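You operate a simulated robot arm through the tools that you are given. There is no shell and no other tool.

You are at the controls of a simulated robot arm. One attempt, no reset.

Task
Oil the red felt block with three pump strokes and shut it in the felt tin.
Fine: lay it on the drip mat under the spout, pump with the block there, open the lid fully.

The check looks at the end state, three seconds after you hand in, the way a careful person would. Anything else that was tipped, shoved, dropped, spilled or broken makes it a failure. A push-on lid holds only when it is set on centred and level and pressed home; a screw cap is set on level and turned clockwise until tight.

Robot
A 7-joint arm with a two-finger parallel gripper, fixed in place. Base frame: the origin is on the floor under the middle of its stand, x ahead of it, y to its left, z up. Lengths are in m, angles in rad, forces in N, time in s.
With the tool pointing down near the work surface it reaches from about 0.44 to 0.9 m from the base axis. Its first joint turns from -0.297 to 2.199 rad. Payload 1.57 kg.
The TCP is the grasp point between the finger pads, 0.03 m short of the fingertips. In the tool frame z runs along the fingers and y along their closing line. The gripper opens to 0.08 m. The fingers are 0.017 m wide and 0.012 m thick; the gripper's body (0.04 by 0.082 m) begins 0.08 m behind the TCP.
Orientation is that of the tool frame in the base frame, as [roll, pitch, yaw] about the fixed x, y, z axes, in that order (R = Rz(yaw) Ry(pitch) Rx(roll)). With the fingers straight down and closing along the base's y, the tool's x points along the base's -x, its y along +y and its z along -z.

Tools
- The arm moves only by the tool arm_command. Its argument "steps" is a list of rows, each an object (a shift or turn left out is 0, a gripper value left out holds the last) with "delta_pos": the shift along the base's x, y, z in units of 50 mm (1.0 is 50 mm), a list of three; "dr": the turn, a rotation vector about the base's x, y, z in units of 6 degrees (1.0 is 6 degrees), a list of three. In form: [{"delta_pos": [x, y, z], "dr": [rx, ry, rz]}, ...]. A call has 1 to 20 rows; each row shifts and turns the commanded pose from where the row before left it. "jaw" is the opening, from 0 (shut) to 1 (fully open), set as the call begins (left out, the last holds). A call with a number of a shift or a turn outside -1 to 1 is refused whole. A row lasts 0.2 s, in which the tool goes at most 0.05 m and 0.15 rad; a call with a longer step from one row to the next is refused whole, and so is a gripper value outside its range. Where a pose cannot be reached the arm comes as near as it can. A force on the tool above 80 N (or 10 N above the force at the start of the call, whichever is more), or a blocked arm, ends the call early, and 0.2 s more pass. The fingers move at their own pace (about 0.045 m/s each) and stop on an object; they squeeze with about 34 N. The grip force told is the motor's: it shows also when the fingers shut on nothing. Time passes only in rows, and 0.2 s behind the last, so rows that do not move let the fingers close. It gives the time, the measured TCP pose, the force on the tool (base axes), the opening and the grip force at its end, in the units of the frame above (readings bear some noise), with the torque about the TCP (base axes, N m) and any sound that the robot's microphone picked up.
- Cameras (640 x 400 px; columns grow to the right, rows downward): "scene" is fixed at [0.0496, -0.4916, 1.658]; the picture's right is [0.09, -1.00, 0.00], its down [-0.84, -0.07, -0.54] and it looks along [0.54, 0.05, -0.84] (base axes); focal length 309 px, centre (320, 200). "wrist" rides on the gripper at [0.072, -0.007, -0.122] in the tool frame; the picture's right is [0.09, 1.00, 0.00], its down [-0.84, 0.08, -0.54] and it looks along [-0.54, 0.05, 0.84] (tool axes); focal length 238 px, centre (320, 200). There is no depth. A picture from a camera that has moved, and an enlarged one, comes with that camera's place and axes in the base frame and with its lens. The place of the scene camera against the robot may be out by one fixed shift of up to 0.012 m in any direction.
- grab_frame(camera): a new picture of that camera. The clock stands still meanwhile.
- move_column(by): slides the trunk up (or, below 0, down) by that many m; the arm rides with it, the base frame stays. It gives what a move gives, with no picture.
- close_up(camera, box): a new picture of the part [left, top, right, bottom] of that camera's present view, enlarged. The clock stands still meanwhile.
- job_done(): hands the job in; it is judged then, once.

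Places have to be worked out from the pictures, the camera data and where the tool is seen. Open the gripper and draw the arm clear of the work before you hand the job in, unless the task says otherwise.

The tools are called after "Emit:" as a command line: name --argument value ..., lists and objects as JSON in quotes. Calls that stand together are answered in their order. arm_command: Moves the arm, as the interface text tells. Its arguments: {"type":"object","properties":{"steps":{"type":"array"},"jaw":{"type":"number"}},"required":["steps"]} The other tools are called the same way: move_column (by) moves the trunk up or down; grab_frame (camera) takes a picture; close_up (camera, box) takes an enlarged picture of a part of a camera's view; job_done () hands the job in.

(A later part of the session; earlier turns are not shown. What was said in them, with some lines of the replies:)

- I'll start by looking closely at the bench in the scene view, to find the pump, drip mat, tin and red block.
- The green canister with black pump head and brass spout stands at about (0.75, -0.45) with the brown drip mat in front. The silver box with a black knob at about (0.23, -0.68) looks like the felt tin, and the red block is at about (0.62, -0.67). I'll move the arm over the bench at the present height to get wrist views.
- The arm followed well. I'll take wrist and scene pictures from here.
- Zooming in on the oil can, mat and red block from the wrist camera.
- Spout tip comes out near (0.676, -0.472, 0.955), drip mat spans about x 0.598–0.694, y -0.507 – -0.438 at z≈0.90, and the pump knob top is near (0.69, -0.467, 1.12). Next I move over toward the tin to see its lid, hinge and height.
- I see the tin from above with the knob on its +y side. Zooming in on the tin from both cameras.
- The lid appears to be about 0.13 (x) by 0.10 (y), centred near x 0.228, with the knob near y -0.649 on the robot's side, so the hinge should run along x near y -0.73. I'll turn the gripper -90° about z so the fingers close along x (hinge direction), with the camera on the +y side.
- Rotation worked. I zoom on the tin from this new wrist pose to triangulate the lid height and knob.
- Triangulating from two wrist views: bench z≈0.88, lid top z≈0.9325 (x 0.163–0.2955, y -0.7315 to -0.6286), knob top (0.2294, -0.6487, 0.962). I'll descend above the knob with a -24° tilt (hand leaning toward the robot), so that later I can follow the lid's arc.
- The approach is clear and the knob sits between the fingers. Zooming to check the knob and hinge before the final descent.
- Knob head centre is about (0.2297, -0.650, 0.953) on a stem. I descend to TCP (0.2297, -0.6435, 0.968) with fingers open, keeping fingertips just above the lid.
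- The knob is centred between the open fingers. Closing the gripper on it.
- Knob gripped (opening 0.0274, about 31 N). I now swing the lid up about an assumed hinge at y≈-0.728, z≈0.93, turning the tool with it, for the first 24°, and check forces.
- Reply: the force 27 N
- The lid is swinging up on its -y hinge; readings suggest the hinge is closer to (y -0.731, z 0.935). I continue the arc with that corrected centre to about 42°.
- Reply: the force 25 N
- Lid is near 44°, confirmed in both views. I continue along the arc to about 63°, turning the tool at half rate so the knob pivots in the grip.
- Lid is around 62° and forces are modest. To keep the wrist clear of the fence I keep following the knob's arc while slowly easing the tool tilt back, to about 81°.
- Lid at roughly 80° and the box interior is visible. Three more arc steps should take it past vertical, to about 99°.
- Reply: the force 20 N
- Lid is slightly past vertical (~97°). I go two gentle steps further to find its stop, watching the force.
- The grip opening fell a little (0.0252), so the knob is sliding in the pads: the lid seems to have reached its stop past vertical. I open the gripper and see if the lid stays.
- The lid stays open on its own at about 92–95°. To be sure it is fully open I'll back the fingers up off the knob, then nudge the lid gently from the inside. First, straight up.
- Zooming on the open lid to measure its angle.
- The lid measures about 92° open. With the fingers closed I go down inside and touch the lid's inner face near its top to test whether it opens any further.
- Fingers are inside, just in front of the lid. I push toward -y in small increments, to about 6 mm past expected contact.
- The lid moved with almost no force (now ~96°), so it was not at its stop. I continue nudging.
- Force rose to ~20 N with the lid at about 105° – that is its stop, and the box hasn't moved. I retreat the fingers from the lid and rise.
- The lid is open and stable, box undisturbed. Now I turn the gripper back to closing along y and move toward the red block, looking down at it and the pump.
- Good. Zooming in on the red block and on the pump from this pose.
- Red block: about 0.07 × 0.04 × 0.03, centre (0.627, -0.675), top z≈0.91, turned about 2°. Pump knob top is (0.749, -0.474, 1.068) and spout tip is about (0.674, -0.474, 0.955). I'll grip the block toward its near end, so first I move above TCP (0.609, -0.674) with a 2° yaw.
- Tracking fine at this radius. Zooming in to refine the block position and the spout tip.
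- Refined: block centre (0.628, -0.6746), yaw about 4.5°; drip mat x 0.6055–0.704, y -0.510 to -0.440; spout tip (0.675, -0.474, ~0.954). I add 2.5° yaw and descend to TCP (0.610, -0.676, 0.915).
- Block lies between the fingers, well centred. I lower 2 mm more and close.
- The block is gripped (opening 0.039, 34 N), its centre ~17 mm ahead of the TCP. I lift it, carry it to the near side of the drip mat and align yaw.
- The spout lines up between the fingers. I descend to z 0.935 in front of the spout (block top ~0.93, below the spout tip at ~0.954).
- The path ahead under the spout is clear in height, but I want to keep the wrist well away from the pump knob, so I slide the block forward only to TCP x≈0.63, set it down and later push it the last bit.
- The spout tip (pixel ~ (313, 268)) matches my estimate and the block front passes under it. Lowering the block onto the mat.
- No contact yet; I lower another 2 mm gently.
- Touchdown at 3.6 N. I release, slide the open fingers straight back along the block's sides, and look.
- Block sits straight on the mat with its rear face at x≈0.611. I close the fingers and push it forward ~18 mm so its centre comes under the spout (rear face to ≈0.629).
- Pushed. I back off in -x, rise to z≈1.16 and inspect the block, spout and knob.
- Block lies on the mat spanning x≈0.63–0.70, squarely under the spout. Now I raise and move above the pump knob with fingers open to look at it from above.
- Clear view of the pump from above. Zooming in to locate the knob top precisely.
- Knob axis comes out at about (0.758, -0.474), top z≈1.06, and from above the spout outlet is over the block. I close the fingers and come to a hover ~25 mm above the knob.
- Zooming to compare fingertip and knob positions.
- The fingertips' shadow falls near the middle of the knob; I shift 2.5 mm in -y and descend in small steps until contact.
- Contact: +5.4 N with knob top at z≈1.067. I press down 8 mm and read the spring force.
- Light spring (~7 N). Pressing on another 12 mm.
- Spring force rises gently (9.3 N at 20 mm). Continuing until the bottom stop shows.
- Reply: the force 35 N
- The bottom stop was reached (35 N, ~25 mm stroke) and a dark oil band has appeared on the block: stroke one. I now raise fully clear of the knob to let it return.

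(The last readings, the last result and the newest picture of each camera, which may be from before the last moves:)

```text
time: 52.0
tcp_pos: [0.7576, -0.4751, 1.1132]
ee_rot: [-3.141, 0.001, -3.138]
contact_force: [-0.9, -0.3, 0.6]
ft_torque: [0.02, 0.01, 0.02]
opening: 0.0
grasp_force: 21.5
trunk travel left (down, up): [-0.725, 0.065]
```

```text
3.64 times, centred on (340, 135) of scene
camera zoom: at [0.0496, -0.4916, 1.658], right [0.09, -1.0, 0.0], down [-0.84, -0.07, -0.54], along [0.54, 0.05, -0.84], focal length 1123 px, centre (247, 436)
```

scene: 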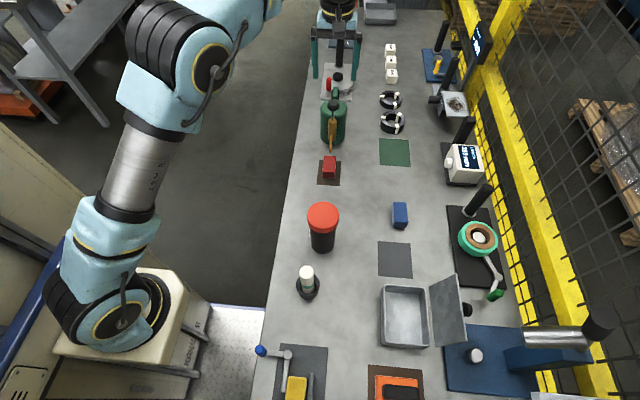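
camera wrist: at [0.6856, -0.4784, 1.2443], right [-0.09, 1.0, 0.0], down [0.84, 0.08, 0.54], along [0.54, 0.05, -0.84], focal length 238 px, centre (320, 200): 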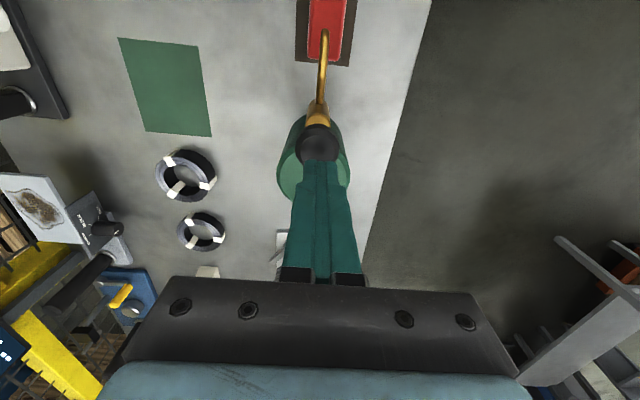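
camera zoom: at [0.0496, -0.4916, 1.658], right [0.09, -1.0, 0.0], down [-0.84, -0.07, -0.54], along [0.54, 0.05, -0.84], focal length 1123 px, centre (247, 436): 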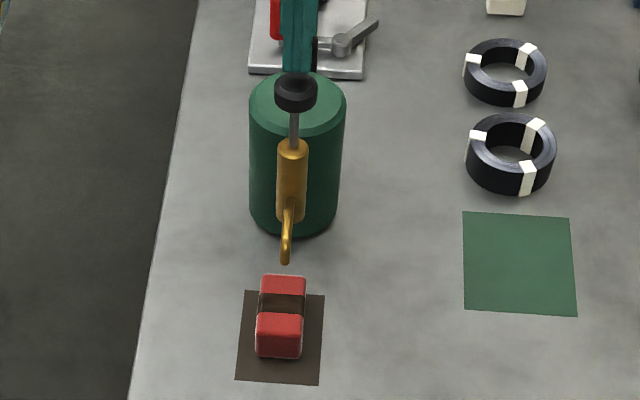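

The knob sprang back up. Stroke two: press down the same 45 mm travel to the stop.

Emit:
arm_command --steps '[{"delta_pos": [0, 0, -0.2]}, {"delta_pos": [0, 0, -0.2]}, {"delta_pos": [0, 0, -0.15]}, {"delta_pos": [0, 0, -0.15]}, {"delta_pos": [0, 0, -0.1]}, {"delta_pos": [0, 0, -0.1]}, {}]'

Emit:
close_up --camera "scene" --box '[290, 80, 390, 190]'

```text
time: 53.6
tcp_pos: [0.7583, -0.4742, 1.0725]
ee_rot: [-3.138, 0.005, -3.141]
contact_force: [-1.2, 1.6, 35.5]
ft_torque: [0.06, 0.02, 0.03]
opening: 0.0001
grasp_force: 21.4
trunk travel left (down, up): [-0.725, 0.065]
```

```text
3.64 times, centred on (340, 135) of scene
camera zoom: at [0.0496, -0.4916, 1.658], right [0.09, -1.0, 0.0], down [-0.84, -0.07, -0.54], along [0.54, 0.05, -0.84], focal length 1123 px, centre (247, 436)
```

zoom: 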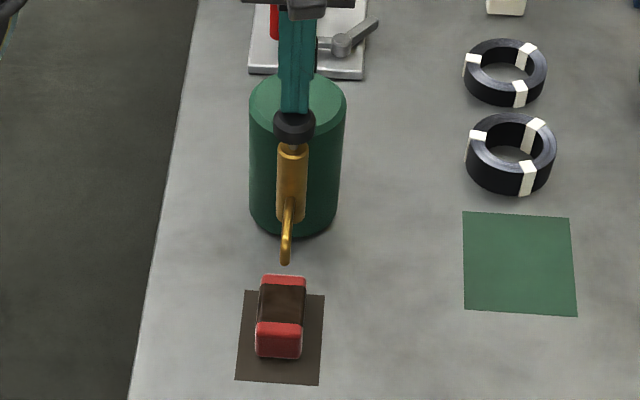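

Stroke two registered: the dark band has grown to about two thirds. I raise again to let the knob return fully.

Emit:
arm_command --steps '[{"delta_pos": [0, 0, 0.1]}, {"delta_pos": [0, 0, 0.2]}, {"delta_pos": [0, 0, 0.2]}, {"delta_pos": [0, 0, 0.2]}, {"delta_pos": [0, 0, 0.2]}, {}, {}]'

Emit:
close_up --camera "scene" --box '[290, 80, 390, 190]'

```text
time: 55.2
tcp_pos: [0.7592, -0.4742, 1.1138]
ee_rot: [3.141, 0.0, -3.14]
contact_force: [-0.4, 0.2, -0.5]
ft_torque: [0.0, 0.01, 0.0]
opening: 0.0001
grasp_force: 20.9
trunk travel left (down, up): [-0.725, 0.065]
```

```text
3.64 times, centred on (340, 135) of scene
camera zoom: at [0.0496, -0.4916, 1.658], right [0.09, -1.0, 0.0], down [-0.84, -0.07, -0.54], along [0.54, 0.05, -0.84], focal length 1123 px, centre (247, 436)
```

zoom: 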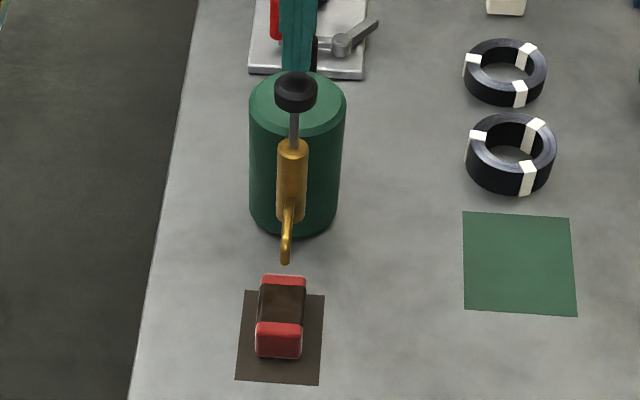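

Knob is back up, block shows two strokes of oil. Stroke three, same travel.

Emit:
arm_command --steps '[{"delta_pos": [0, 0, -0.2]}, {"delta_pos": [0, 0, -0.2]}, {"delta_pos": [0, 0, -0.15]}, {"delta_pos": [0, 0, -0.15]}, {"delta_pos": [0, 0, -0.1]}, {"delta_pos": [0, 0, -0.1]}, {}]'

Emit:
close_up --camera "scene" --box '[290, 80, 390, 190]'

```text
time: 56.8
tcp_pos: [0.7602, -0.4738, 1.0728]
ee_rot: [-3.139, 0.006, 3.141]
contact_force: [-3.7, 4.9, 36.2]
ft_torque: [0.17, 0.22, 0.13]
opening: 0.0
grasp_force: 21.3
trunk travel left (down, up): [-0.725, 0.065]
```

```text
3.64 times, centred on (340, 135) of scene
camera zoom: at [0.0496, -0.4916, 1.658], right [0.09, -1.0, 0.0], down [-0.84, -0.07, -0.54], along [0.54, 0.05, -0.84], focal length 1123 px, centre (247, 436)
```

zoom: 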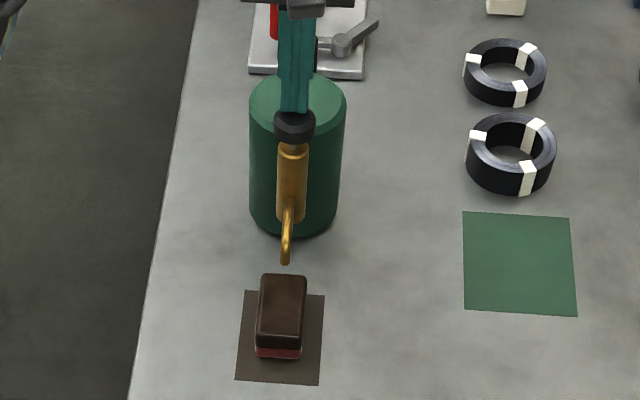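

The block is fully dark: three strokes done. I raise off the knob and move up and back in front of the pump, opening the gripper.

Emit:
arm_command --steps '[{"delta_pos": [0, 0, 0.1]}, {"delta_pos": [0, 0, 0.3]}, {"delta_pos": [0, 0, 0.6]}, {"delta_pos": [0, 0, 0.8]}, {"delta_pos": [0, 0, 0.8]}, {"delta_pos": [-0.9, 0, 0]}, {"delta_pos": [-0.9, 0, 0]}, {"delta_pos": [-0.9, 0, 0]}, {"delta_pos": [-0.9, 0, 0]}, {"delta_pos": [-0.2, 0, 0]}, {}]'

Emit:
arm_command --steps '[{}, {}, {}]' --jaw 1

Emit:
grab_frame --camera "wrist"

Emit:
close_up --camera "scene" --box '[290, 80, 390, 190]'

```text
time: 59.2
tcp_pos: [0.5687, -0.4731, 1.1968]
ee_rot: [-3.14, -0.001, -3.141]
contact_force: [-0.1, 0.4, 0.2]
ft_torque: [0.01, 0.0, 0.01]
opening: 0.0001
grasp_force: 21.3
trunk travel left (down, up): [-0.725, 0.065]
```

```text
time: 60.0
tcp_pos: [0.5695, -0.4727, 1.1962]
ee_rot: [-3.141, 0.0, -3.14]
contact_force: [-1.1, 0.0, 0.1]
ft_torque: [-0.01, -0.02, 0.04]
opening: 0.0681
grasp_force: 0.0
trunk travel left (down, up): [-0.725, 0.065]
```

```text
taken
camera wrist: at [0.4978, -0.4789, 1.3187], right [-0.09, 1.0, 0.0], down [0.84, 0.08, 0.54], along [0.54, 0.05, -0.84], focal length 238 px, centre (320, 200)
```

wrist: 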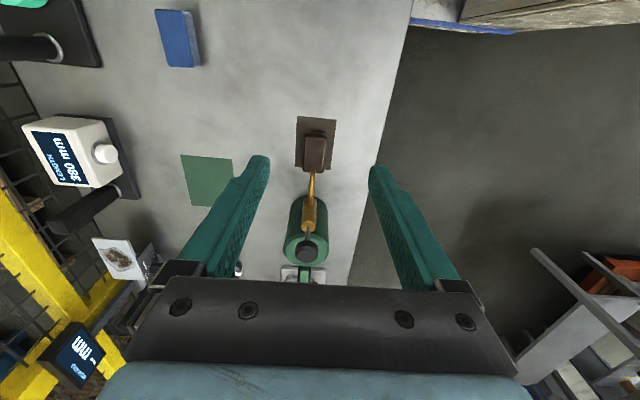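

```text
3.64 times, centred on (340, 135) of scene
camera zoom: at [0.0496, -0.4916, 1.658], right [0.09, -1.0, 0.0], down [-0.84, -0.07, -0.54], along [0.54, 0.05, -0.84], focal length 1123 px, centre (247, 436)
```

zoom: 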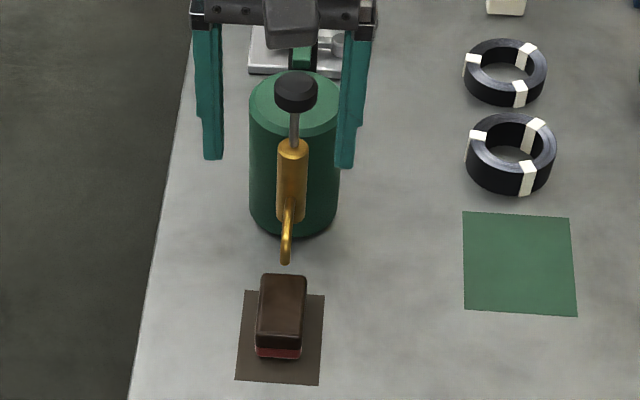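

Everything intact. Zooming on the block from the wrist to get its place.

Emit:
close_up --camera "wrist" --box '[280, 105, 350, 185]'

```text
5.00 times, centred on (315, 145) of wrist
camera zoom: at [0.4978, -0.4789, 1.3187], right [-0.09, 1.0, 0.0], down [0.84, 0.08, 0.54], along [0.54, 0.05, -0.84], focal length 1192 px, centre (345, 475)
```

zoom: 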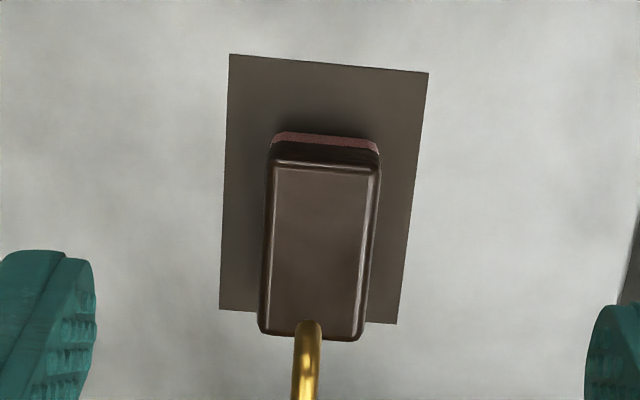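

Block rear face x≈0.630, centre (0.664, -0.4745). I descend in front of it with open fingers at x≈0.576.

Emit:
arm_command --steps '[{"delta_pos": [0.13, -0.03, -0.9]}, {"delta_pos": [0, 0, -0.9]}, {"delta_pos": [0, 0, -0.9]}, {"delta_pos": [0, 0, -0.9]}, {"delta_pos": [0, 0, -0.9]}, {"delta_pos": [0, 0, -0.7]}, {"delta_pos": [0, 0, -0.4]}, {}]' --jaw 1

Emit:
grab_frame --camera "wrist"

```text
time: 61.8
tcp_pos: [0.573, -0.4745, 0.919]
ee_rot: [-3.141, -0.001, -3.139]
contact_force: [-0.2, 1.0, 0.3]
ft_torque: [-0.01, 0.02, 0.02]
opening: 0.0803
grasp_force: 0.0
trunk travel left (down, up): [-0.725, 0.065]
```

```text
taken
camera wrist: at [0.5028, -0.4799, 1.0402], right [-0.09, 1.0, 0.0], down [0.84, 0.08, 0.54], along [0.54, 0.05, -0.84], focal length 238 px, centre (320, 200)
```

wrist: 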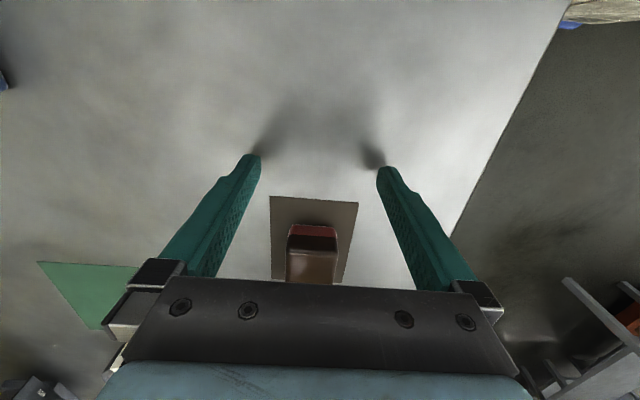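

The block is centred between the open fingers. Sliding forward to TCP x≈0.643, straddling the block.

Emit:
arm_command --steps '[{"delta_pos": [0.4, 0, -0.02]}, {"delta_pos": [0.4, 0, -0.02]}, {"delta_pos": [0.35, 0, 0]}, {"delta_pos": [0.25, 0, 0]}, {}]'

Emit:
grab_frame --camera "wrist"

Emit:
close_up --camera "scene" --box '[270, 40, 410, 190]'

```text
time: 63.0
tcp_pos: [0.6441, -0.4754, 0.9165]
ee_rot: [3.14, -0.001, -3.139]
contact_force: [1.1, 1.1, 0.1]
ft_torque: [0.0, -0.03, 0.01]
opening: 0.08
grasp_force: 0.1
trunk travel left (down, up): [-0.725, 0.065]
```

```text
taken
camera wrist: at [0.5731, -0.4819, 1.0383], right [-0.09, 1.0, 0.0], down [0.84, 0.08, 0.54], along [0.54, 0.05, -0.84], focal length 238 px, centre (320, 200)
```

wrist: 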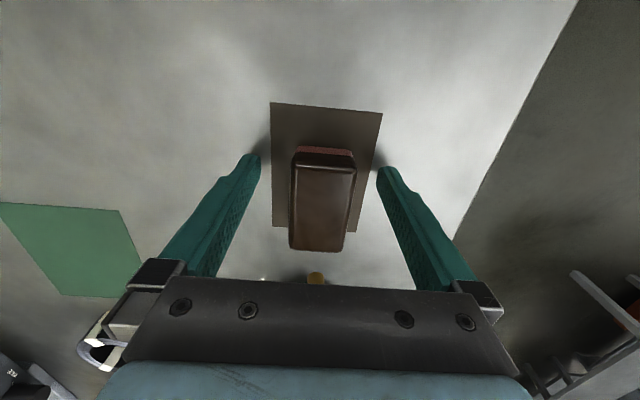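

```text
2.67 times, centred on (340, 115) of scene
camera zoom: at [0.0496, -0.4916, 1.658], right [0.09, -1.0, 0.0], down [-0.84, -0.07, -0.54], along [0.54, 0.05, -0.84], focal length 824 px, centre (267, 427)
```

zoom: 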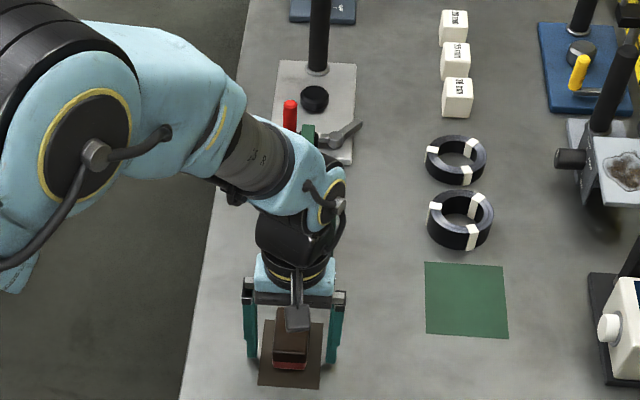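

No contact and the block is well straddled. Closing on it.

Emit:
arm_command --steps '[{}, {}, {}, {}, {}]' --jaw 0

```text
time: 64.2
tcp_pos: [0.6444, -0.4766, 0.9165]
ee_rot: [3.141, -0.001, -3.139]
contact_force: [0.9, -0.1, -0.7]
ft_torque: [0.02, -0.02, 0.01]
opening: 0.0388
grasp_force: 34.1
trunk travel left (down, up): [-0.725, 0.065]
```

Gripped (0.0388). I lift 6 mm, back straight out from under the spout, then rise.

Emit:
arm_command --steps '[{"delta_pos": [0, 0, 0.12]}, {"delta_pos": [-0.3, 0, 0]}, {"delta_pos": [-0.5, 0, 0]}, {"delta_pos": [-0.5, 0, 0]}, {"delta_pos": [-0.2, 0, 0.3]}, {"delta_pos": [0, 0, 0.8]}, {"delta_pos": [0, 0, 0.9]}, {"delta_pos": [0, 0, 0.9]}, {"delta_pos": [0, 0, 0.9]}, {}]'

Emit:
grab_frame --camera "wrist"

Emit:
grab_frame --camera "scene"

```text
time: 66.4
tcp_pos: [0.5706, -0.4747, 1.1137]
ee_rot: [-3.141, 0.001, -3.139]
contact_force: [0.1, 0.6, -0.1]
ft_torque: [0.0, 0.0, 0.0]
opening: 0.0386
grasp_force: 34.3
trunk travel left (down, up): [-0.725, 0.065]
```

```text
taken
camera wrist: at [0.4982, -0.481, 1.2351], right [-0.09, 1.0, 0.0], down [0.84, 0.08, 0.54], along [0.54, 0.05, -0.84], focal length 238 px, centre (320, 200)
```

wrist: 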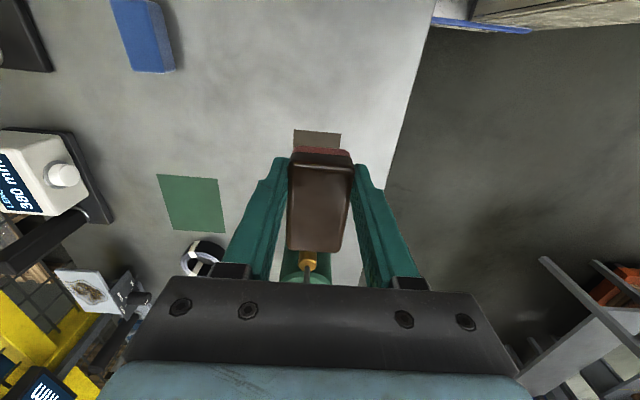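

```text
taken
```

scene: 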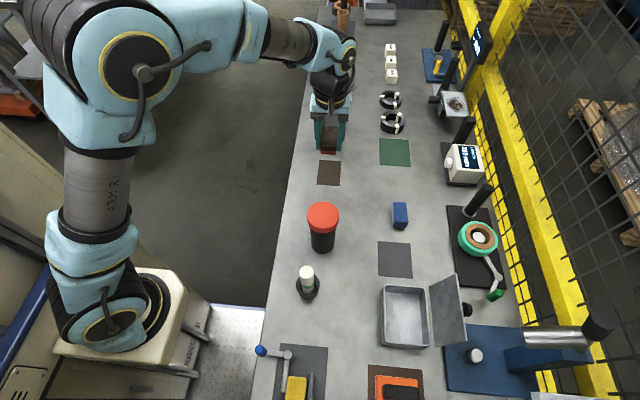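

Block held securely and mat is clear. I rise to z≈1.2 and carry it over to the tin: target TCP (0.209, -0.6795) so the block centre lands at (0.2295, -0.6795).

Emit:
arm_command --steps '[{"delta_pos": [0, 0, 0.85]}, {"delta_pos": [0, 0, 0.85]}, {"delta_pos": [-0.72, -0.41, 0]}, {"delta_pos": [-0.72, -0.41, 0]}, {"delta_pos": [-0.72, -0.41, 0]}, {"delta_pos": [-0.72, -0.41, 0]}, {"delta_pos": [-0.72, -0.41, 0]}, {"delta_pos": [-0.72, -0.41, 0]}, {"delta_pos": [-0.72, -0.41, 0]}, {"delta_pos": [-0.72, -0.41, 0]}, {"delta_pos": [-0.72, -0.41, 0]}, {"delta_pos": [-0.72, -0.41, 0]}, {}]'

Emit:
grab_frame --camera "wrist"

Emit:
grab_frame --camera "scene"

```text
time: 69.2
tcp_pos: [0.2094, -0.6822, 1.1997]
ee_rot: [-3.14, 0.001, -3.141]
contact_force: [-0.7, -0.5, -0.8]
ft_torque: [0.03, 0.01, -0.02]
opening: 0.0388
grasp_force: 33.9
trunk travel left (down, up): [-0.725, 0.065]
```

```text
taken
camera wrist: at [0.1379, -0.688, 1.321], right [-0.09, 1.0, 0.0], down [0.84, 0.08, 0.54], along [0.54, 0.05, -0.84], focal length 238 px, centre (320, 200)
```

wrist: 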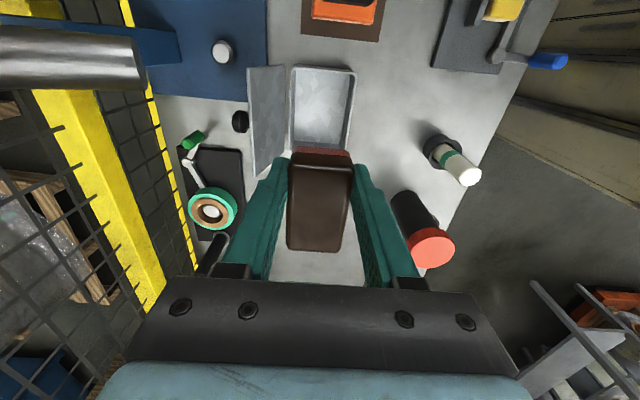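

```text
taken
```

scene: 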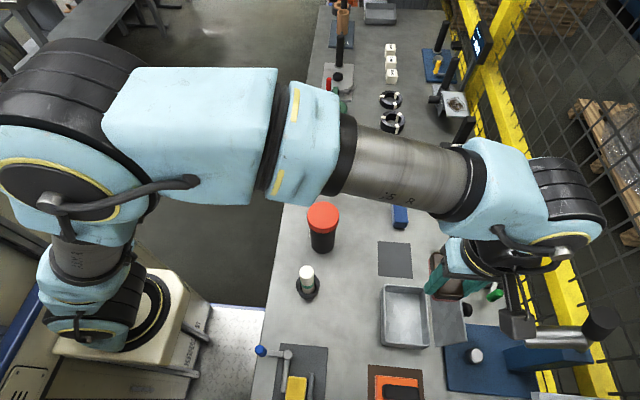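

Above the tin. I correct y by +2.5 mm and descend to z≈0.98 (block bottom just above the rim), then check.

Emit:
arm_command --steps '[{"delta_pos": [0, 0.05, -0.8]}, {"delta_pos": [0, 0, -0.9]}, {"delta_pos": [0, 0, -0.9]}, {"delta_pos": [0, 0, -0.9]}, {"delta_pos": [0, 0, -0.6]}, {"delta_pos": [0, 0, -0.3]}, {}]'

Emit:
grab_frame --camera "wrist"

Emit:
close_up --camera "scene" --box '[360, 220, 520, 370]'

```text
time: 70.8
tcp_pos: [0.2099, -0.6792, 0.9771]
ee_rot: [-3.141, -0.001, -3.14]
contact_force: [-0.3, 0.6, 0.0]
ft_torque: [0.01, -0.02, -0.03]
opening: 0.0389
grasp_force: 33.9
trunk travel left (down, up): [-0.725, 0.065]
```

```text
taken
camera wrist: at [0.1382, -0.6851, 1.0996], right [-0.09, 1.0, 0.0], down [0.84, 0.08, 0.54], along [0.54, 0.05, -0.84], focal length 238 px, centre (320, 200)
```

wrist: 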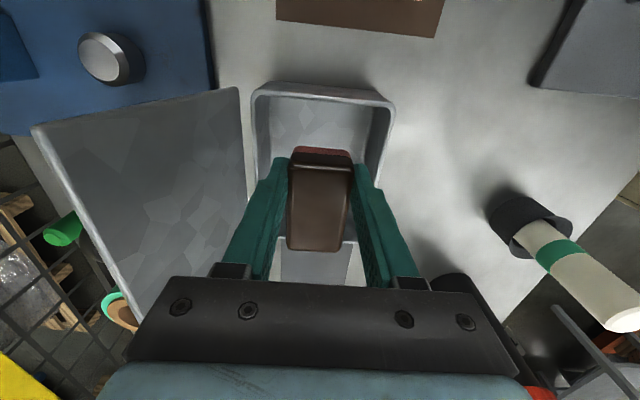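

```text
2.67 times, centred on (440, 295) of scene
camera zoom: at [0.0496, -0.4916, 1.658], right [0.09, -1.0, 0.0], down [-0.84, -0.07, -0.54], along [0.54, 0.05, -0.84], focal length 824 px, centre (0, -53)
```

zoom: 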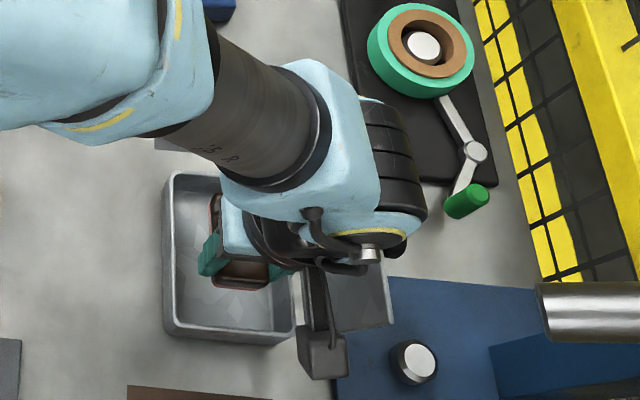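

Fingers and block are centred in the opening and the lid is clear. I lower the block to near the tin floor.

Emit:
arm_command --steps '[{"delta_pos": [0, 0, -0.4]}, {"delta_pos": [0, 0, -0.4]}, {"delta_pos": [0, 0, -0.2]}, {}]'

Emit:
grab_frame --camera "wrist"

```text
time: 71.8
tcp_pos: [0.2097, -0.6792, 0.9275]
ee_rot: [3.141, 0.0, -3.139]
contact_force: [-0.1, 0.2, 0.4]
ft_torque: [-0.04, 0.0, -0.01]
opening: 0.0388
grasp_force: 34.3
trunk travel left (down, up): [-0.725, 0.065]
```

```text
taken
camera wrist: at [0.1382, -0.6847, 1.0491], right [-0.09, 1.0, 0.0], down [0.84, 0.08, 0.54], along [0.54, 0.05, -0.84], focal length 238 px, centre (320, 200)
```

wrist: 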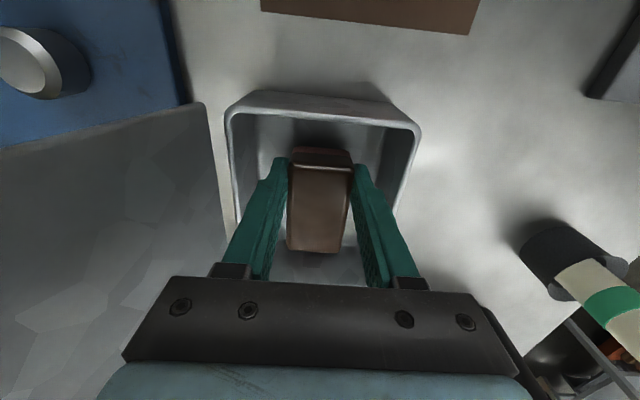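

Inside the tin without contact. Lowering in 1.5 mm steps to find the floor.

Emit:
arm_command --steps '[{"delta_pos": [0, 0, -0.04]}, {"delta_pos": [0, 0, -0.03]}, {"delta_pos": [0, 0, -0.02]}, {}]'

```text
time: 72.8
tcp_pos: [0.2097, -0.6788, 0.9227]
ee_rot: [-3.141, 0.0, -3.139]
contact_force: [0.7, -0.6, -0.4]
ft_torque: [0.03, 0.02, 0.01]
opening: 0.0387
grasp_force: 34.3
trunk travel left (down, up): [-0.725, 0.065]
```

Emit:
arm_command --steps '[{"delta_pos": [0, 0, -0.02]}, {"delta_pos": [0, 0, -0.02]}, {"delta_pos": [0, 0, -0.02]}, {}]'

```text
time: 73.8
tcp_pos: [0.2111, -0.6785, 0.9205]
ee_rot: [-3.139, 0.0, -3.141]
contact_force: [0.2, 0.4, 6.0]
ft_torque: [0.05, -0.13, 0.02]
opening: 0.0387
grasp_force: 34.5
trunk travel left (down, up): [-0.725, 0.065]
```

Floor contact (6 N). I release with a limited opening (0.05) so the fingers stay off the tin walls, then rise straight up.

Emit:
arm_command --steps '[{}, {}, {}, {"delta_pos": [0, 0, 0.3]}, {"delta_pos": [0, 0, 0.6]}, {"delta_pos": [0, 0, 0.8]}, {"delta_pos": [0, 0, 0.9]}, {"delta_pos": [0, 0, 0.9]}, {"delta_pos": [0, 0, 0.9]}, {}]' --jaw 0.62

Emit:
grab_frame --camera "wrist"

Emit:
grab_frame --camera "scene"

```text
time: 76.0
tcp_pos: [0.2109, -0.6775, 1.1413]
ee_rot: [3.141, -0.001, -3.14]
contact_force: [0.5, 0.1, -0.3]
ft_torque: [0.02, 0.02, 0.0]
opening: 0.0496
grasp_force: 0.1
trunk travel left (down, up): [-0.725, 0.065]
```

```text
taken
camera wrist: at [0.1384, -0.6838, 1.2629], right [-0.09, 1.0, 0.0], down [0.84, 0.08, 0.54], along [0.54, 0.05, -0.84], focal length 238 px, centre (320, 200)
```

wrist: 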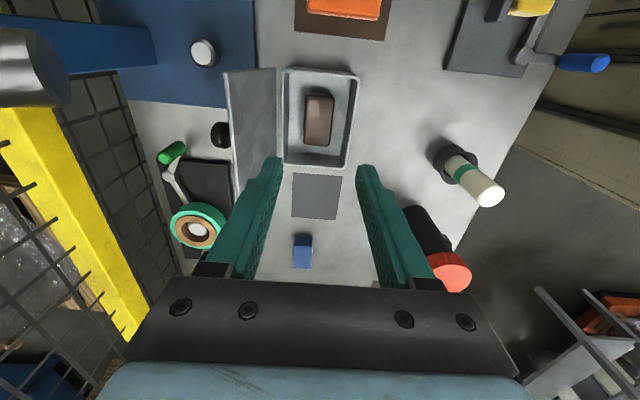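

```text
taken
```

scene: 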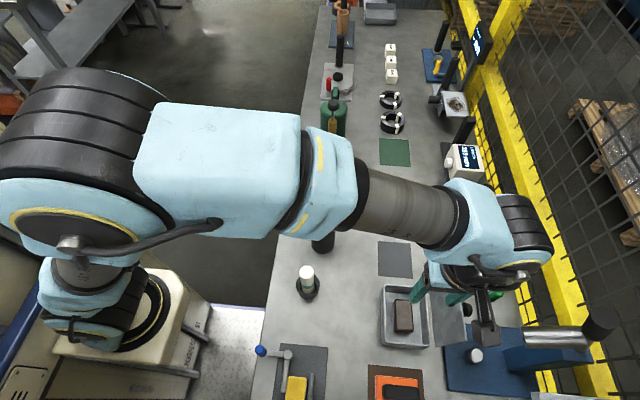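

The oiled block lies flat in the tin and the lid is still open. To close it I go behind the lid: first rise, turn the gripper to yaw 90° (camera on +y side, away from the metal cylinder) with fingers shut, and shift to x≈0.265 so the fingers pass beside the knob.

Emit:
arm_command --steps '[{"delta_pos": [0, 0, 0.9]}, {"delta_pos": [0.072, 0, 0.2], "dr": [0, 0, -1]}, {"delta_pos": [0.072, 0, 0], "dr": [0, 0, -1]}, {"delta_pos": [0.072, 0, 0], "dr": [0, 0, -1]}, {"delta_pos": [0.072, 0, 0], "dr": [0, 0, -1]}, {"delta_pos": [0.072, 0, 0], "dr": [0, 0, -1]}, {"delta_pos": [0.072, 0, 0], "dr": [0, 0, -1]}, {"delta_pos": [0.072, 0, 0], "dr": [0, 0, -1]}, {"delta_pos": [0.072, 0, 0], "dr": [0, 0, -1]}, {"delta_pos": [0.072, 0, 0], "dr": [0, 0, -1]}, {"delta_pos": [0.072, 0, 0], "dr": [0, 0, -1]}, {"delta_pos": [0.072, 0, 0], "dr": [0, 0, -1]}, {"delta_pos": [0.072, 0, 0], "dr": [0, 0, -1]}, {"delta_pos": [0.072, 0, 0], "dr": [0, 0, -1]}, {"delta_pos": [0.072, 0, 0], "dr": [0, 0, -1]}, {"delta_pos": [0.072, 0, 0], "dr": [0, 0, -1]}, {}]' --jaw 0

Emit:
grab_frame --camera "wrist"

Emit:
grab_frame --camera "scene"

```text
time: 79.6
tcp_pos: [0.2638, -0.6777, 1.1955]
ee_rot: [-3.141, -0.001, 1.57]
contact_force: [0.4, 0.1, 0.5]
ft_torque: [-0.05, -0.02, 0.01]
opening: 0.0
grasp_force: 21.3
trunk travel left (down, up): [-0.725, 0.065]
```

```text
taken
camera wrist: at [0.2569, -0.6058, 1.3166], right [1.0, 0.09, 0.0], down [0.08, -0.84, 0.54], along [0.05, -0.54, -0.84], focal length 238 px, centre (320, 200)
```

wrist: 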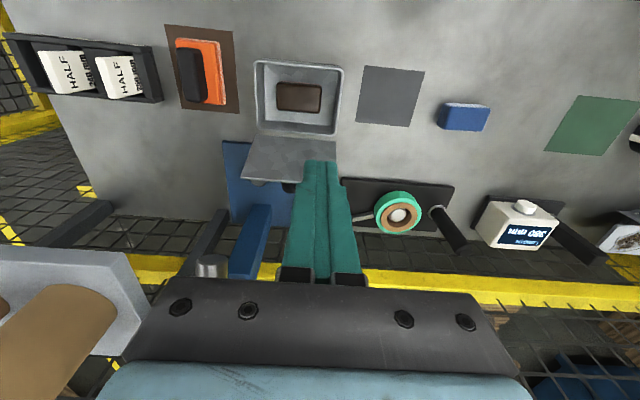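

```text
taken
```

scene: 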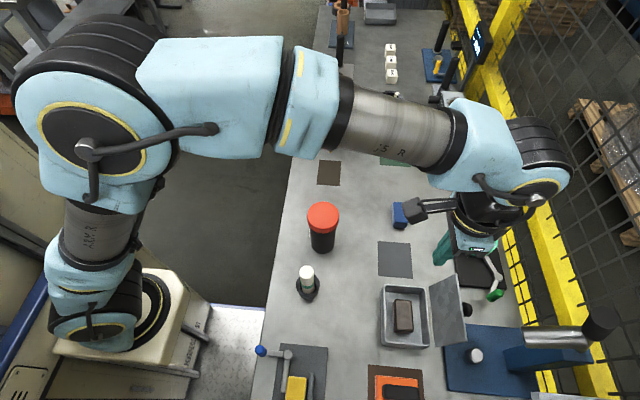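

Clear. I move behind the lid to y≈-0.793 at this height.

Emit:
arm_command --steps '[{"delta_pos": [0, -0.8, 0]}, {"delta_pos": [0, -0.8, 0]}, {"delta_pos": [0, -0.7, 0]}, {}]'

Emit:
grab_frame --camera "wrist"

Emit:
grab_frame --camera "scene"

```text
time: 80.6
tcp_pos: [0.2639, -0.7924, 1.1942]
ee_rot: [-3.141, -0.001, 1.572]
contact_force: [0.5, -0.2, -0.7]
ft_torque: [-0.02, -0.01, 0.0]
opening: 0.0005
grasp_force: 21.1
trunk travel left (down, up): [-0.725, 0.065]
```

```text
taken
camera wrist: at [0.2568, -0.7204, 1.3164], right [1.0, 0.09, 0.0], down [0.08, -0.84, 0.54], along [0.05, -0.54, -0.84], focal length 238 px, centre (320, 200)
```

wrist: 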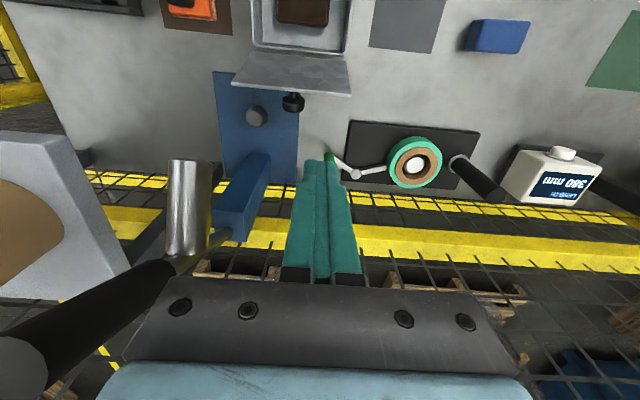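

```text
taken
```

scene: 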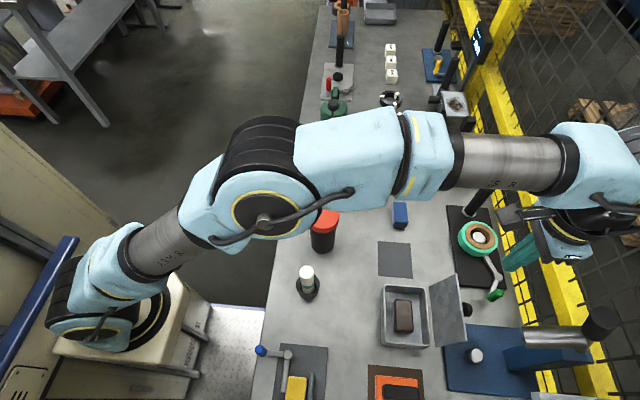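

Lid's top edge is at y≈-0.76 and the knob stays ~9 mm to the left of the fingers in x. I descend behind the lid to z≈1.035.

Emit:
arm_command --steps '[{"delta_pos": [0.02, -0.02, -0.8]}, {"delta_pos": [0, 0, -0.8]}, {"delta_pos": [0, 0, -0.8]}, {"delta_pos": [0, 0, -0.5]}, {"delta_pos": [0, 0, -0.25]}, {}]'

Emit:
grab_frame --camera "wrist"

Emit:
close_up --camera "scene" --box '[370, 230, 530, 360]'

```text
time: 82.0
tcp_pos: [0.2645, -0.7943, 1.0366]
ee_rot: [3.141, 0.0, 1.574]
contact_force: [0.2, -0.3, -0.4]
ft_torque: [0.0, -0.02, -0.01]
opening: 0.0
grasp_force: 21.4
trunk travel left (down, up): [-0.725, 0.065]
```

```text
taken
camera wrist: at [0.2583, -0.7217, 1.158], right [1.0, 0.09, 0.0], down [0.08, -0.84, 0.54], along [0.05, -0.54, -0.84], focal length 238 px, centre (320, 200)
```

wrist: 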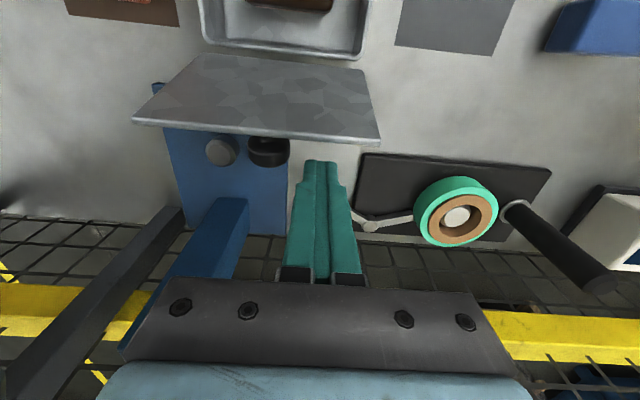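

```text
3.08 times, centred on (450, 295) of scene
camera zoom: at [0.0496, -0.4916, 1.658], right [0.09, -1.0, 0.0], down [-0.84, -0.07, -0.54], along [0.54, 0.05, -0.84], focal length 950 px, centre (-80, -92)
```

zoom: 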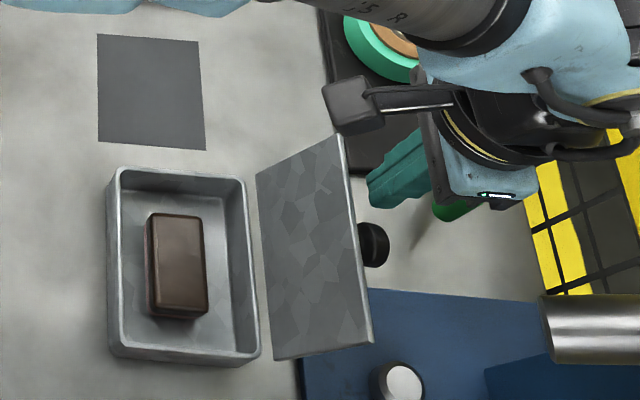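

Fingers are right behind the lid. I push in +y to swing the lid back to about 80°.

Emit:
arm_command --steps '[{"delta_pos": [0, 0.3, 0.05]}, {"delta_pos": [0, 0.25, 0.05]}, {"delta_pos": [0, 0.2, 0.04]}, {"delta_pos": [0, 0.2, 0.03]}, {"delta_pos": [0, 0.2, 0.03]}, {"delta_pos": [0, 0.2, 0]}, {}]'

Emit:
grab_frame --camera "wrist"

Emit:
close_up --camera "scene" --box '[370, 230, 530, 360]'

```text
time: 83.6
tcp_pos: [0.2652, -0.7271, 1.0486]
ee_rot: [3.141, 0.0, 1.572]
contact_force: [0.6, 0.7, -0.2]
ft_torque: [-0.01, -0.02, -0.01]
opening: 0.0
grasp_force: 20.9
trunk travel left (down, up): [-0.725, 0.065]
```

```text
taken
camera wrist: at [0.2591, -0.6539, 1.1698], right [1.0, 0.09, 0.0], down [0.08, -0.84, 0.54], along [0.05, -0.54, -0.84], focal length 238 px, centre (320, 200)
```

wrist: 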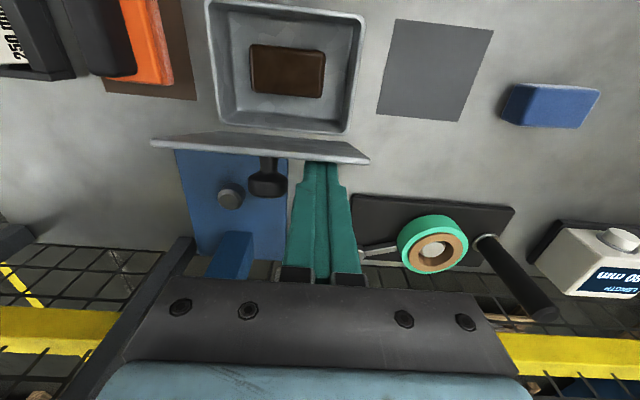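

```text
3.08 times, centred on (450, 295) of scene
camera zoom: at [0.0496, -0.4916, 1.658], right [0.09, -1.0, 0.0], down [-0.84, -0.07, -0.54], along [0.54, 0.05, -0.84], focal length 950 px, centre (-80, -92)
```

zoom: 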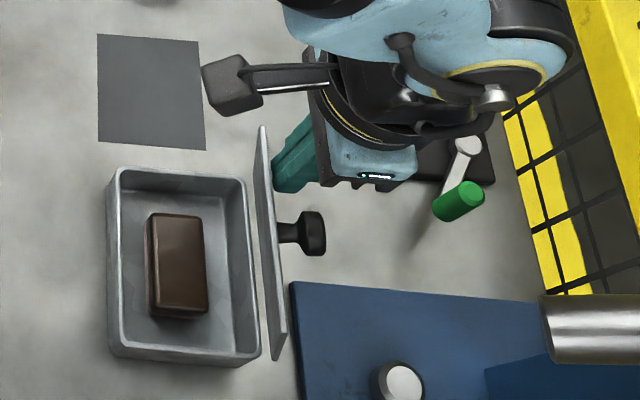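

Lid is at about 80°. I continue pushing along the arc to about 60°.

Emit:
arm_command --steps '[{"delta_pos": [0, 0.19, -0.03]}, {"delta_pos": [0, 0.18, -0.05]}, {"delta_pos": [0, 0.18, -0.08]}, {}]'

Emit:
grab_frame --camera "wrist"

Emit:
close_up --camera "scene" --box '[370, 230, 530, 360]'

```text
time: 84.6
tcp_pos: [0.2649, -0.7009, 1.0401]
ee_rot: [-3.141, 0.0, 1.572]
contact_force: [-0.4, 0.3, 0.7]
ft_torque: [0.0, 0.02, -0.01]
opening: 0.0
grasp_force: 21.2
trunk travel left (down, up): [-0.725, 0.065]
```

```text
taken
camera wrist: at [0.2586, -0.6274, 1.162], right [1.0, 0.09, 0.0], down [0.08, -0.84, 0.54], along [0.05, -0.54, -0.84], focal length 238 px, centre (320, 200)
```

wrist: 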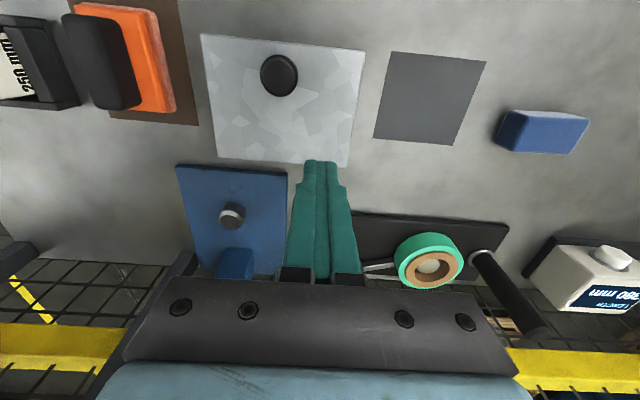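

```text
3.08 times, centred on (450, 295) of scene
camera zoom: at [0.0496, -0.4916, 1.658], right [0.09, -1.0, 0.0], down [-0.84, -0.07, -0.54], along [0.54, 0.05, -0.84], focal length 950 px, centre (-80, -92)
```

zoom: 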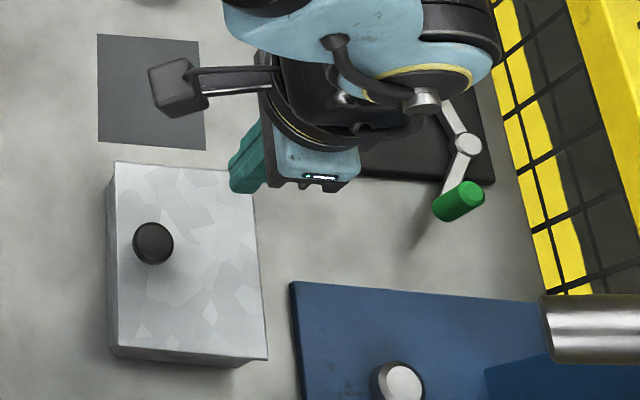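

The lid fell shut by itself once past vertical. I lift a little, move over the knob, and inspect before pressing it gently home.

Emit:
arm_command --steps '[{"delta_pos": [0, 0, 0.6]}, {"delta_pos": [-0.24, 0.35, 0.2]}, {"delta_pos": [-0.24, 0.35, 0]}, {"delta_pos": [-0.23, 0.33, 0]}, {}]'

Emit:
grab_frame --camera "wrist"

Emit:
close_up --camera "scene" --box '[370, 260, 450, 360]'

```text
time: 85.8
tcp_pos: [0.228, -0.6473, 1.0797]
ee_rot: [3.141, 0.0, 1.573]
contact_force: [-0.7, 0.5, 0.5]
ft_torque: [0.03, 0.0, 0.01]
opening: 0.0001
grasp_force: 21.4
trunk travel left (down, up): [-0.725, 0.065]
```

```text
taken
camera wrist: at [0.2219, -0.5746, 1.202], right [1.0, 0.09, 0.0], down [0.08, -0.84, 0.54], along [0.05, -0.54, -0.84], focal length 238 px, centre (320, 200)
```

wrist: 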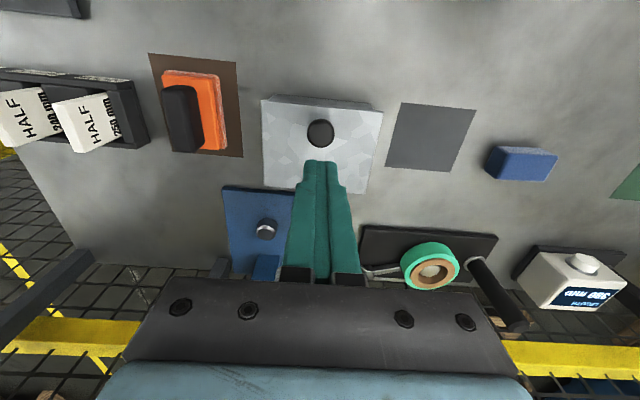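

```text
4.00 times, centred on (410, 310) of scene
camera zoom: at [0.0496, -0.4916, 1.658], right [0.09, -1.0, 0.0], down [-0.84, -0.07, -0.54], along [0.54, 0.05, -0.84], focal length 1235 px, centre (-40, -240)
```

zoom: 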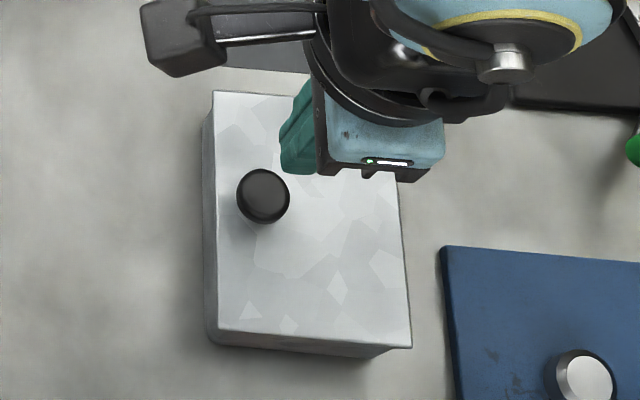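

Lid corners and knob match their original closed positions exactly. I'll press lightly on the knob to be sure it is home.

Emit:
arm_command --steps '[{"delta_pos": [0.02, -0.04, -0.6]}, {"delta_pos": [0, 0, -0.6]}, {"delta_pos": [0, 0, -0.3]}, {"delta_pos": [0, 0, -0.1]}, {}]'

```text
time: 87.0
tcp_pos: [0.2308, -0.6509, 0.9994]
ee_rot: [3.141, 0.001, 1.572]
contact_force: [-0.2, 0.4, 0.0]
ft_torque: [0.02, 0.01, 0.02]
opening: 0.0
grasp_force: 21.1
trunk travel left (down, up): [-0.725, 0.065]
```

Just above the knob; pressing down in 2 mm steps.

Emit:
arm_command --steps '[{"delta_pos": [0, 0, -0.06]}, {"delta_pos": [0, 0, -0.04]}, {"delta_pos": [0, 0, -0.04]}, {}]'

```text
time: 88.0
tcp_pos: [0.2322, -0.6498, 0.9953]
ee_rot: [3.141, 0.003, 1.573]
contact_force: [1.2, 5.4, 40.2]
ft_torque: [0.18, 0.04, -0.03]
opening: 0.0001
grasp_force: 21.1
trunk travel left (down, up): [-0.725, 0.065]
```

Firm stop at 40 N: the lid is home. I rise, open the gripper and draw the arm away from the bench.

Emit:
arm_command --steps '[{"delta_pos": [0, 0, 0.3]}, {"delta_pos": [0, 0, 0.9]}, {"delta_pos": [0, 0, 0.9]}, {"delta_pos": [0, 0, 0.9]}, {"delta_pos": [0, 0, 0.9]}, {"delta_pos": [0, 0, 0.9]}, {"delta_pos": [0, 0, 0.5]}, {"delta_pos": [0.6, 0.6, 0]}, {"delta_pos": [0.6, 0.6, 0]}, {"delta_pos": [0.6, 0.6, 0]}, {"delta_pos": [0.6, 0.6, 0]}, {"delta_pos": [0.6, 0.6, 0]}, {"delta_pos": [0.6, 0.6, 0]}, {"delta_pos": [0.6, 0.6, 0]}, {"delta_pos": [0.6, 0.6, 0]}]'

Emit:
arm_command --steps '[{"delta_pos": [0, 0.9, 0]}, {"delta_pos": [0, 0.9, 0]}, {"delta_pos": [0, 0.9, 0]}, {"delta_pos": [0, 0.9, 0]}, {"delta_pos": [0, 0.9, 0]}, {"delta_pos": [0, 0.9, 0]}, {"delta_pos": [0, 0.9, 0]}, {"delta_pos": [0, 0.9, 0]}, {}]' --jaw 1

Emit:
grab_frame --camera "scene"

```text
time: 91.2
tcp_pos: [0.4692, -0.4076, 1.2584]
ee_rot: [-3.141, 0.0, 1.571]
contact_force: [-0.3, -0.1, -0.4]
ft_torque: [0.03, -0.01, -0.04]
opening: 0.0
grasp_force: 21.1
trunk travel left (down, up): [-0.725, 0.065]
```

```text
time: 93.2
tcp_pos: [0.468, -0.0488, 1.257]
ee_rot: [3.14, -0.001, 1.572]
contact_force: [0.6, -0.2, 0.3]
ft_torque: [-0.01, -0.01, 0.02]
opening: 0.08
grasp_force: 0.0
trunk travel left (down, up): [-0.725, 0.065]
```

```text
taken
```

scene: 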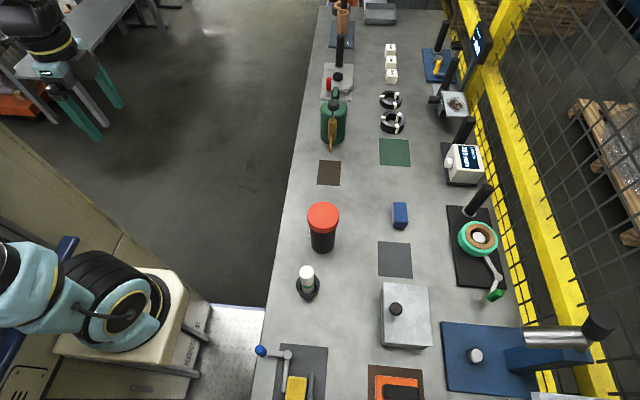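

The arm is clear and the bench looks undisturbed. A last close look at the tin and pump before handing in.

Emit:
close_up --camera "scene" --box '[360, 260, 456, 360]'

Emit:
close_up --camera "scene" --box '[280, 90, 440, 240]'

```text
4.00 times, centred on (408, 310) of scene
camera zoom: at [0.0496, -0.4916, 1.658], right [0.09, -1.0, 0.0], down [-0.84, -0.07, -0.54], along [0.54, 0.05, -0.84], focal length 1235 px, centre (-32, -240)
```

zoom: 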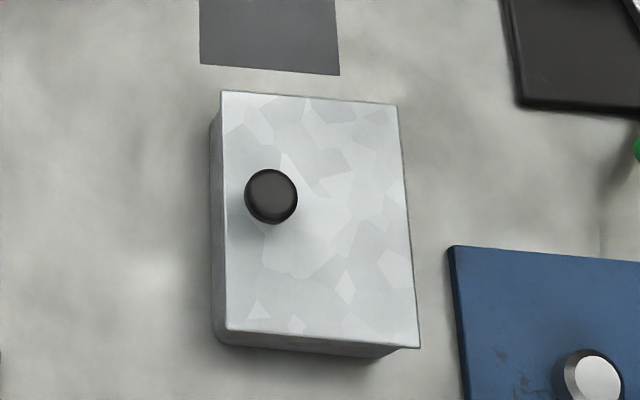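

```text
2.67 times, centred on (360, 165) of scene
camera zoom: at [0.0496, -0.4916, 1.658], right [0.09, -1.0, 0.0], down [-0.84, -0.07, -0.54], along [0.54, 0.05, -0.84], focal length 824 px, centre (213, 293)
```

zoom: 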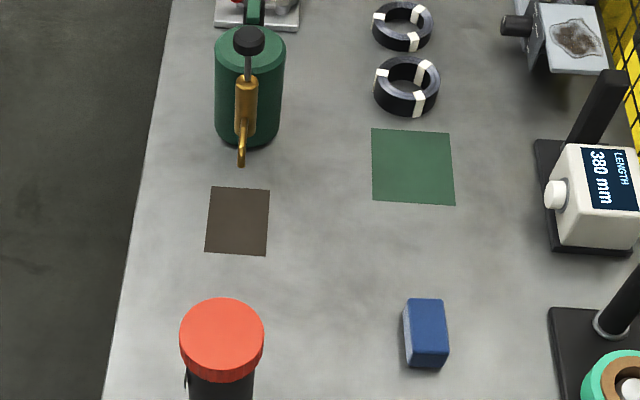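

The tin is shut and where it started, the pump and mat are untouched, the oiled block is inside, and the gripper is open and clear. Handing in.

Emit:
job_done

```text
The job is handed in.
```

I oiled the red felt block with three pump strokes and shut it in the felt tin, then handed the job in. I haven't been told the result of the check.

- **Oiling:** I laid the block on the drip mat and pushed it forward under the spout. Each stroke went all the way down to the stop, and the knob came back up each time. The dark patch on the block grew with every stroke and covered its top after the third.
- **Tin:** I opened the lid to its stop at about 105° and set the block flat inside. When I pushed the lid back past upright, it dropped shut on its own. I then pressed the knob with about 40 N. The lid and tin match their starting positions in the final picture.
- **Rest of the bench:** In the last pictures nothing else looks moved, tipped or spilled. The gripper is open and the arm is clear of the bench.
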